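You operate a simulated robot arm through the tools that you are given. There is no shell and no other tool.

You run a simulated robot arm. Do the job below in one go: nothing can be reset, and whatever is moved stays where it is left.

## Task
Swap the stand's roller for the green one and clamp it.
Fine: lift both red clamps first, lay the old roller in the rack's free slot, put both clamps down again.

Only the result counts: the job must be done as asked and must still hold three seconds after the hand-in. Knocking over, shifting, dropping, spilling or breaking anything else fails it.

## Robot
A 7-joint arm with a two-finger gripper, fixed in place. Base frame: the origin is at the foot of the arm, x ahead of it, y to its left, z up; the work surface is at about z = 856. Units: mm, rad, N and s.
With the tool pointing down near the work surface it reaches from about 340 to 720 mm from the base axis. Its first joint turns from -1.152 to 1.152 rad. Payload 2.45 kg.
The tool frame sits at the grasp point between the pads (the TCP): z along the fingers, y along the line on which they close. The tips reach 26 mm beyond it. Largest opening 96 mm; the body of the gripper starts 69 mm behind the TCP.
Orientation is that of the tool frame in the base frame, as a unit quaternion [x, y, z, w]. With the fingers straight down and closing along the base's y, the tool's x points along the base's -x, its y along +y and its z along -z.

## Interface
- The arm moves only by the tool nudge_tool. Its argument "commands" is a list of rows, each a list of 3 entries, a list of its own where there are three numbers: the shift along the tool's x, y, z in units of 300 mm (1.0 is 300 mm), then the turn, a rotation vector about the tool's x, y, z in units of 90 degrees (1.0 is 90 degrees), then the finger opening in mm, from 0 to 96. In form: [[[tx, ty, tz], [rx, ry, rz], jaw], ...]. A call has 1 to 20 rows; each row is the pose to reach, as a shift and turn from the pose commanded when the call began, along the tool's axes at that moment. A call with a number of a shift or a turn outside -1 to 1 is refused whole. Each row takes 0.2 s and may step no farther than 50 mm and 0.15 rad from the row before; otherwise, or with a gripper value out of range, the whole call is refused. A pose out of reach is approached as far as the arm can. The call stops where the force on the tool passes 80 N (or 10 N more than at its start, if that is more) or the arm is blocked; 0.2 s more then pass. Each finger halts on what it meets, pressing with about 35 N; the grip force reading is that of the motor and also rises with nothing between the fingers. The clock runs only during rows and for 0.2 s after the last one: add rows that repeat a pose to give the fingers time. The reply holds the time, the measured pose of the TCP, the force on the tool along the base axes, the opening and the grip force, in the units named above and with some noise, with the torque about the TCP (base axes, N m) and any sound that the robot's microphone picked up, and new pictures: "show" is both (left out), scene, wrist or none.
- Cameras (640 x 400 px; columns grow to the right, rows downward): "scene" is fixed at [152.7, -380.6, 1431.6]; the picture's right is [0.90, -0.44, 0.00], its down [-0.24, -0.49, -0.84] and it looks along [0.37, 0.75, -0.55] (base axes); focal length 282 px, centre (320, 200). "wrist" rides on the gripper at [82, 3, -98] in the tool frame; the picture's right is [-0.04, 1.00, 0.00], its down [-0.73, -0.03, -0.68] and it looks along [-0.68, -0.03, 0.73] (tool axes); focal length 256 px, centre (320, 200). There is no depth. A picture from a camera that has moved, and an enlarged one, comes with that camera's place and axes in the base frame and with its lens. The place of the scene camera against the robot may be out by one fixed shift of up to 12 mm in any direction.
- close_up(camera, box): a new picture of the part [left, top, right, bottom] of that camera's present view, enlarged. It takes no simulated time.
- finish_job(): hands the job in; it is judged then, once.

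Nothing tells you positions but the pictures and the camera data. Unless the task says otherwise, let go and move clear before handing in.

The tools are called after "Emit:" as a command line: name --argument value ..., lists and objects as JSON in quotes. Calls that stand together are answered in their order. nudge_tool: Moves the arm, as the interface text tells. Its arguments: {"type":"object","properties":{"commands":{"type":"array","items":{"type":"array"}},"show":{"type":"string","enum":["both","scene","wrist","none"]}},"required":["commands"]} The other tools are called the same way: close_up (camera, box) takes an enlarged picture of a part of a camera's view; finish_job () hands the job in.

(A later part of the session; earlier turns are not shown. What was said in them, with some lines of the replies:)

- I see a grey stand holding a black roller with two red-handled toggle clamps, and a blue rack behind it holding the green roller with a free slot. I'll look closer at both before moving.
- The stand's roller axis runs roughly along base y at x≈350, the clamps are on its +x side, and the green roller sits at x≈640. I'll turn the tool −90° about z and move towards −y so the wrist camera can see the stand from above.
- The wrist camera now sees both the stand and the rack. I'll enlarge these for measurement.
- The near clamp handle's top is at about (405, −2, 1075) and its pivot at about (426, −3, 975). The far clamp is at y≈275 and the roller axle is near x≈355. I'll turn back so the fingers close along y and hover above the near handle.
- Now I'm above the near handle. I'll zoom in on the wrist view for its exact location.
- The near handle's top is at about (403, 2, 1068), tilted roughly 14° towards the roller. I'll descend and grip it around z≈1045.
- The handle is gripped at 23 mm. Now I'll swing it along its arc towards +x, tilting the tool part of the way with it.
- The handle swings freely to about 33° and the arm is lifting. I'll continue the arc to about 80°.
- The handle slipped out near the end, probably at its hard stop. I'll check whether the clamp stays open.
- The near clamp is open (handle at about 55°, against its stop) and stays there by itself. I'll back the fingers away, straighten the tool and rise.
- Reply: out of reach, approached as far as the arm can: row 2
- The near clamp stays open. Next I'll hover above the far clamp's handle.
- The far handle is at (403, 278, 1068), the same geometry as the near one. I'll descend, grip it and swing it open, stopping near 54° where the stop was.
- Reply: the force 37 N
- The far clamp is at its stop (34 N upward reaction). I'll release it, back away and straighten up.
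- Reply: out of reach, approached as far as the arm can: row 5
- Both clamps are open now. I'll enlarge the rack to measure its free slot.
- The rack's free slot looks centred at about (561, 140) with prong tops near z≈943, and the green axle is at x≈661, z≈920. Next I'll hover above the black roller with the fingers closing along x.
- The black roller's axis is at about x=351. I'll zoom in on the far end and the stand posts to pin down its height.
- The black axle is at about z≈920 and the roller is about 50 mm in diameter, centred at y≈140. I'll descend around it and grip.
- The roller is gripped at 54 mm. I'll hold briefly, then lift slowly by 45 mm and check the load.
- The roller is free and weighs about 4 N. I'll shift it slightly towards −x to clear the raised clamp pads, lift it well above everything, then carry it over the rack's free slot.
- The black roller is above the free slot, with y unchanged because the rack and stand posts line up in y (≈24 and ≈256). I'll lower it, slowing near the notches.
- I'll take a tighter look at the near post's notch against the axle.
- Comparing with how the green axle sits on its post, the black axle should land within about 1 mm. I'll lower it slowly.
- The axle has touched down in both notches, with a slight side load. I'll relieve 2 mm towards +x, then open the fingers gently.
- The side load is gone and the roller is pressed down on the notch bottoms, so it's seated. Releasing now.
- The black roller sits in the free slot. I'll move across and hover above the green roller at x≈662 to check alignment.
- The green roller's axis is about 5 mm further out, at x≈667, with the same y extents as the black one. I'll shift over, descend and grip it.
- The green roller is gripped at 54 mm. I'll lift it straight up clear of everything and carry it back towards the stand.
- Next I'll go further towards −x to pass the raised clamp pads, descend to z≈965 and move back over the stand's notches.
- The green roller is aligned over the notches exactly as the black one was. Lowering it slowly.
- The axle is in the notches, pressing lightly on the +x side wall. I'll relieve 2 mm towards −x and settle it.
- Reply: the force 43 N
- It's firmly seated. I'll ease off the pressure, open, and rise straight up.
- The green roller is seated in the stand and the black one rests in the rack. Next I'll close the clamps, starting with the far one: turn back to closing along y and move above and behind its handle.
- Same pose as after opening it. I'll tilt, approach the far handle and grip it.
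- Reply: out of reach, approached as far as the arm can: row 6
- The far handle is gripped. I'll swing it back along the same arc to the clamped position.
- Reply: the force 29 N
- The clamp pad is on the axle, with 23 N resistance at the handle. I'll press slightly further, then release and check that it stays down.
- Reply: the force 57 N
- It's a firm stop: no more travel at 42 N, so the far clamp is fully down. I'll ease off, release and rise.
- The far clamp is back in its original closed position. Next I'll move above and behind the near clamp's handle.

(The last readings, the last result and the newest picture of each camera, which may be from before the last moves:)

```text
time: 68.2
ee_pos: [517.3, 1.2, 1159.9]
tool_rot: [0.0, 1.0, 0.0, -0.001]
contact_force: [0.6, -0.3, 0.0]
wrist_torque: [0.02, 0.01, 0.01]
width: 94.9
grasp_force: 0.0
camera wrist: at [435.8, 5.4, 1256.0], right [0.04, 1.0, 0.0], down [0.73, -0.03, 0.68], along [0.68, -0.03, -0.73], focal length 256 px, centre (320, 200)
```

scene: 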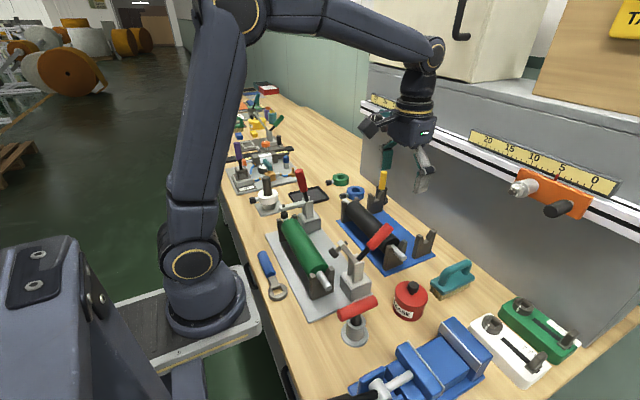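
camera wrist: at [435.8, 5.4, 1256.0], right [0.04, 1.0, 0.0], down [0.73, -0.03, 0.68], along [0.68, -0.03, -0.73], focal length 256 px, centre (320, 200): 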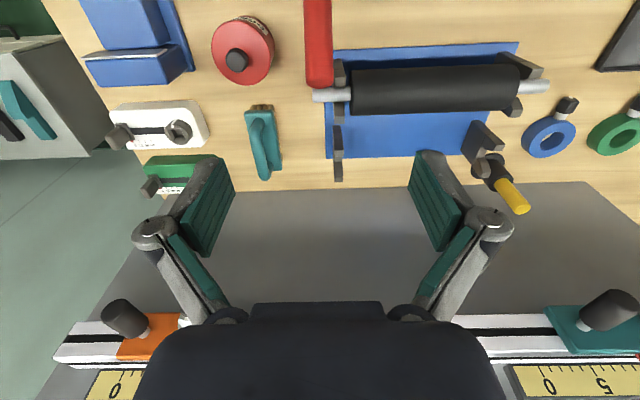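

Same geometry as the far clamp. I'll tilt, approach and grip the near handle.

Emit:
nudge_tool --commands '[[[0, 0, 0.06], [0, 0.07, 0], 95], [[0, 0, 0.125], [0, 0.15, 0], 95], [[0, 0, 0.19], [0, 0.225, 0], 95], [[0, 0, 0.25], [0, 0.3, 0], 95], [[0, 0, 0.31], [0, 0.375, 0], 95], [[0, 0, 0.374], [0, 0.45, 0], 95], [[0.042, 0, 0.426], [0, 0.45, 0], 90], [[0.087, 0, 0.477], [0, 0.45, 0], 75], [[0.087, 0, 0.477], [0, 0.45, 0], 55], [[0.087, 0, 0.477], [0, 0.45, 0], 40], [[0.087, 0, 0.477], [0, 0.45, 0], 20], [[0.087, 0, 0.477], [0, 0.45, 0], 10], [[0.087, 0, 0.477], [0, 0.45, 0], 10], [[0.087, 0, 0.477], [0, 0.45, 0], 10]]'

```text
time: 71.2
ee_pos: [489.5, 2.8, 1013.7]
tool_rot: [0.0, 0.938, 0.0, -0.346]
contact_force: [-1.5, -0.8, -0.5]
wrist_torque: [0.0, -0.04, 0.04]
width: 23.3
grasp_force: 45.4
camera wrist: at [493.2, 5.7, 1141.0], right [0.03, 1.0, -0.03], down [1.0, -0.03, 0.04], along [0.04, -0.03, -1.0], focal length 256 px, centre (320, 200)
```

scene: 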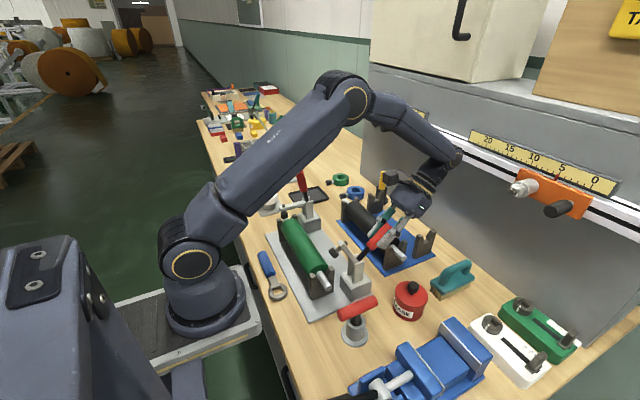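
wrist: 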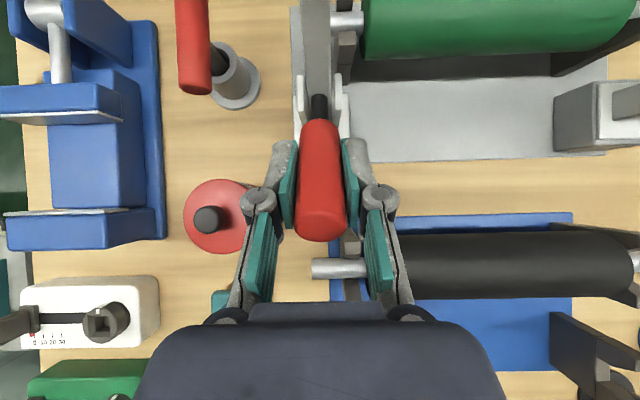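

The near handle is gripped well. Swinging it back to the clamped position.

Emit:
nudge_tool --commands '[[[0.0212, 0, -0.0043], [0, -0.05, 0], 10], [[0.058, 0, -0.0074], [0, -0.1, 0], 10], [[0.0953, 0, -0.0054], [0, -0.15, 0], 10], [[0.1318, 0, 0.0017], [0, -0.2, 0], 10], [[0.1668, 0, 0.0141], [0, -0.25, 0], 10], [[0.1998, 0, 0.0308], [0, -0.3, 0], 10], [[0.2303, 0, 0.0521], [0, -0.35, 0], 10], [[0.2577, 0, 0.0776], [0, -0.4, 0], 10], [[0.281, 0, 0.1067], [0, -0.45, 0], 10], [[0.281, 0, 0.1067], [0, -0.45, 0], 10]]'

Emit:
close_up --camera "scene" --box '[290, 200, 390, 310]'

```text
time: 73.4
ee_pos: [408.3, 2.7, 1047.3]
tool_rot: [0.0, 1.0, 0.0, 0.004]
contact_force: [14.9, -4.8, 19.1]
wrist_torque: [-0.12, -0.64, 0.03]
width: 23.8
grasp_force: 27.8
camera wrist: at [326.0, 5.6, 1143.0], right [0.04, 1.0, 0.0], down [0.73, -0.03, 0.69], along [0.69, -0.03, -0.73], focal length 256 px, centre (320, 200)
```

scene: 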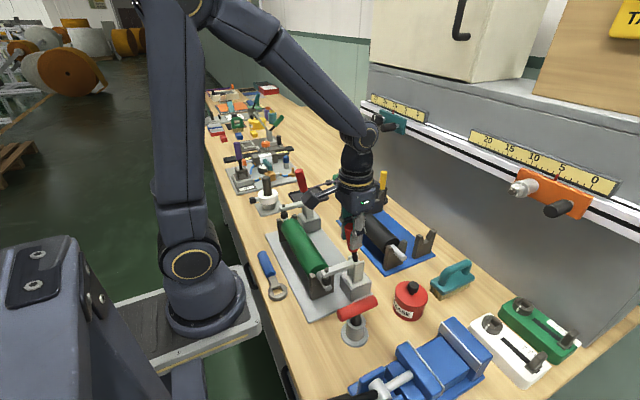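
wrist: 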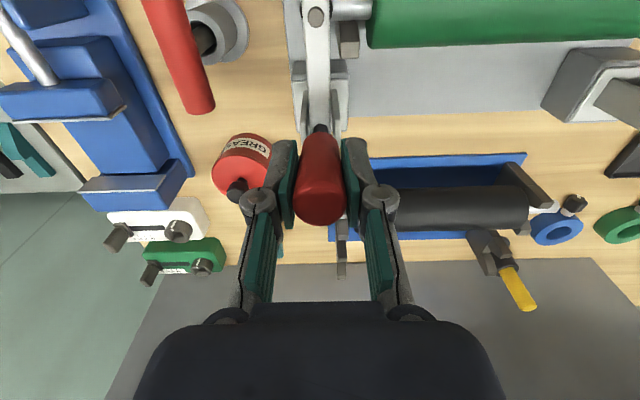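

```text
3.64 times, centred on (340, 255) of scene
camera zoom: at [152.9, -380.7, 1431.6], right [0.9, -0.44, 0.0], down [-0.24, -0.49, -0.84], along [0.37, 0.75, -0.55], focal length 1026 px, centre (247, 0)
```

zoom: 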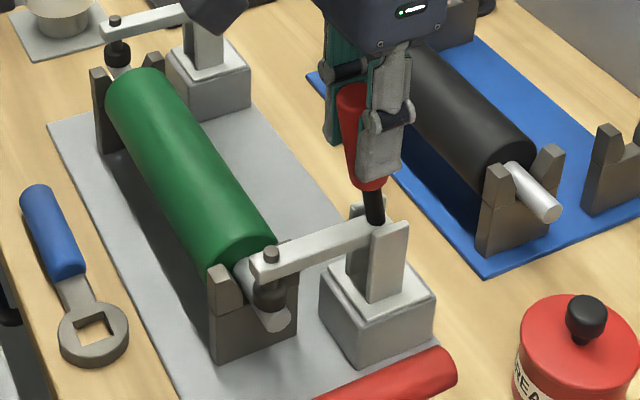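

The near pad is on the axle. I'll press a little further to confirm the stop, then ease off, release and rise.

Emit:
nudge_tool --commands '[[[0.008, 0, 0.004], [0, 0, 0], 10], [[0.018, 0, 0.009], [0, 0, 0], 10], [[0.018, 0, 0.009], [0, 0, 0], 10]]' --show "none"

```text
time: 74.2
ee_pos: [406.5, 2.3, 1046.8]
tool_rot: [0.0, 1.0, 0.0, 0.011]
contact_force: [20.8, -6.7, 55.9]
wrist_torque: [-0.17, -0.51, -0.04]
width: 23.6
grasp_force: 44.9
```

It's at the stop, the same place where I first gripped it. Easing off, releasing and rising.

Emit:
nudge_tool --commands '[[[-0.002, 0, -0.006], [0, 0, 0], 10], [[-0.004, 0, -0.006], [0, 0, 0], 40], [[-0.004, 0, -0.006], [0, 0, 0], 60], [[-0.004, 0, -0.006], [0, 0, 0], 80], [[-0.004, 0, -0.006], [0, 0, 0], 95], [[-0.004, 0, -0.1], [0, 0, 0], 95], [[-0.004, 0, -0.23], [0, 0, 0], 95], [[-0.004, 0, -0.38], [0, 0, 0], 95], [[-0.1, 0, -0.5], [0, 0, 0], 95], [[-0.2, 0, -0.6], [0, 0, 0], 95], [[-0.3, 0, -0.7], [0, 0, 0], 95], [[-0.3, 0, -0.7], [0, 0, 0], 95]]'

Emit:
close_up --camera "scene" --box '[250, 160, 450, 310]'

Emit:
close_up --camera "scene" --box '[290, 210, 390, 310]'

Emit:
close_up --camera "scene" --box '[260, 160, 350, 250]'

```text
time: 76.8
ee_pos: [491.0, 2.5, 1252.5]
tool_rot: [0.0, 1.0, 0.001, 0.0]
contact_force: [-0.2, -0.2, 0.2]
wrist_torque: [-0.01, 0.02, 0.01]
width: 95.1
grasp_force: 0.1
camera wrist: at [409.3, 6.0, 1349.6], right [0.04, 1.0, 0.0], down [0.73, -0.03, 0.68], along [0.68, -0.03, -0.73], focal length 256 px, centre (320, 200)
```

scene: 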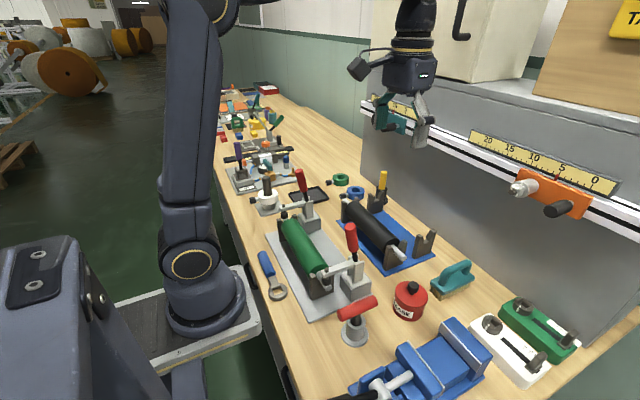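
wrist: 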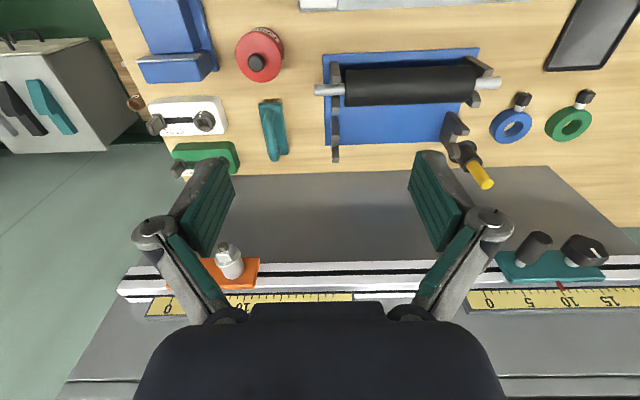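

```text
2.67 times, centred on (350, 235) of scene
camera zoom: at [152.8, -380.6, 1431.6], right [0.9, -0.44, 0.0], down [-0.24, -0.49, -0.84], along [0.37, 0.75, -0.55], focal length 753 px, centre (240, 107)
```

zoom: 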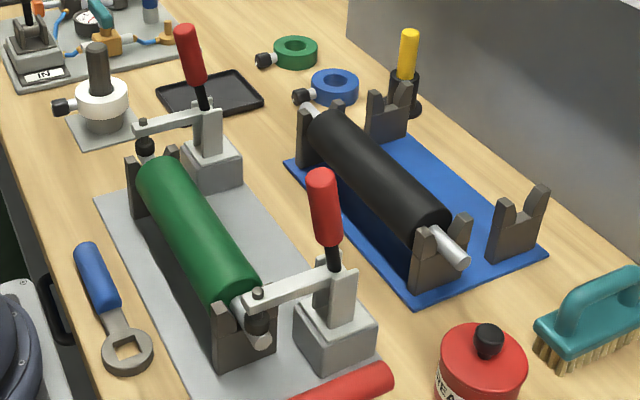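

```text
4.00 times, centred on (340, 260) of scene
camera zoom: at [152.8, -380.6, 1431.6], right [0.9, -0.44, 0.0], down [-0.24, -0.49, -0.84], along [0.37, 0.75, -0.55], focal length 1129 px, centre (240, -40)
```

zoom: 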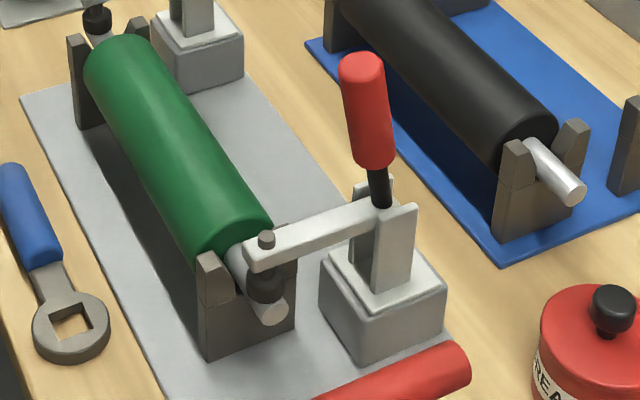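

```text
4.44 times, centred on (305, 205) of scene
camera zoom: at [152.8, -380.6, 1431.6], right [0.9, -0.44, 0.0], down [-0.24, -0.49, -0.84], along [0.37, 0.75, -0.55], focal length 1254 px, centre (387, 178)
```

zoom: 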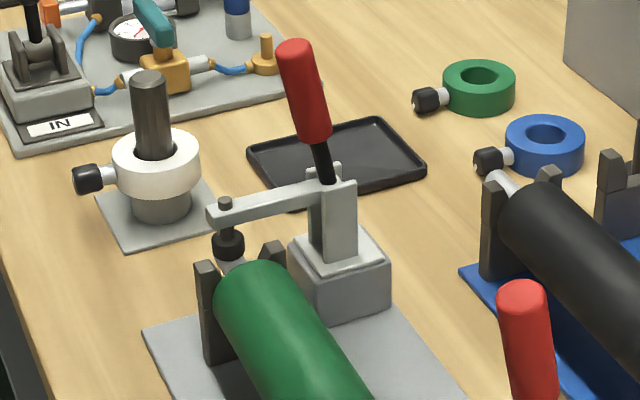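

The green roller is seated in the stand with both clamps back in their original closed positions. The black roller lies in the rack's formerly free slot, nothing else appears disturbed, and the gripper is open and clear, so I'm handing in.

Emit:
finish_job

```text
The job is handed in.
```

The job is handed in. The green roller is in the stand, both red clamps are down on its axle, and the black roller lies in the slot that was free in the rack.

- **Clamps:** I lifted both before moving either roller. When I closed them, each handle reached a firm stop. The final pictures show both back where they started, with the pads on the axle.
- **Rollers:** both axles rest at the bottom of their notches, and I felt each one press down before letting go.
- **Surroundings:** nothing else looked moved or knocked over. The gripper is open and well clear.

While opening the near clamp, the fingers slid off the handle because I kept pulling after it reached its stop. The clamp stayed open and closed normally afterwards.
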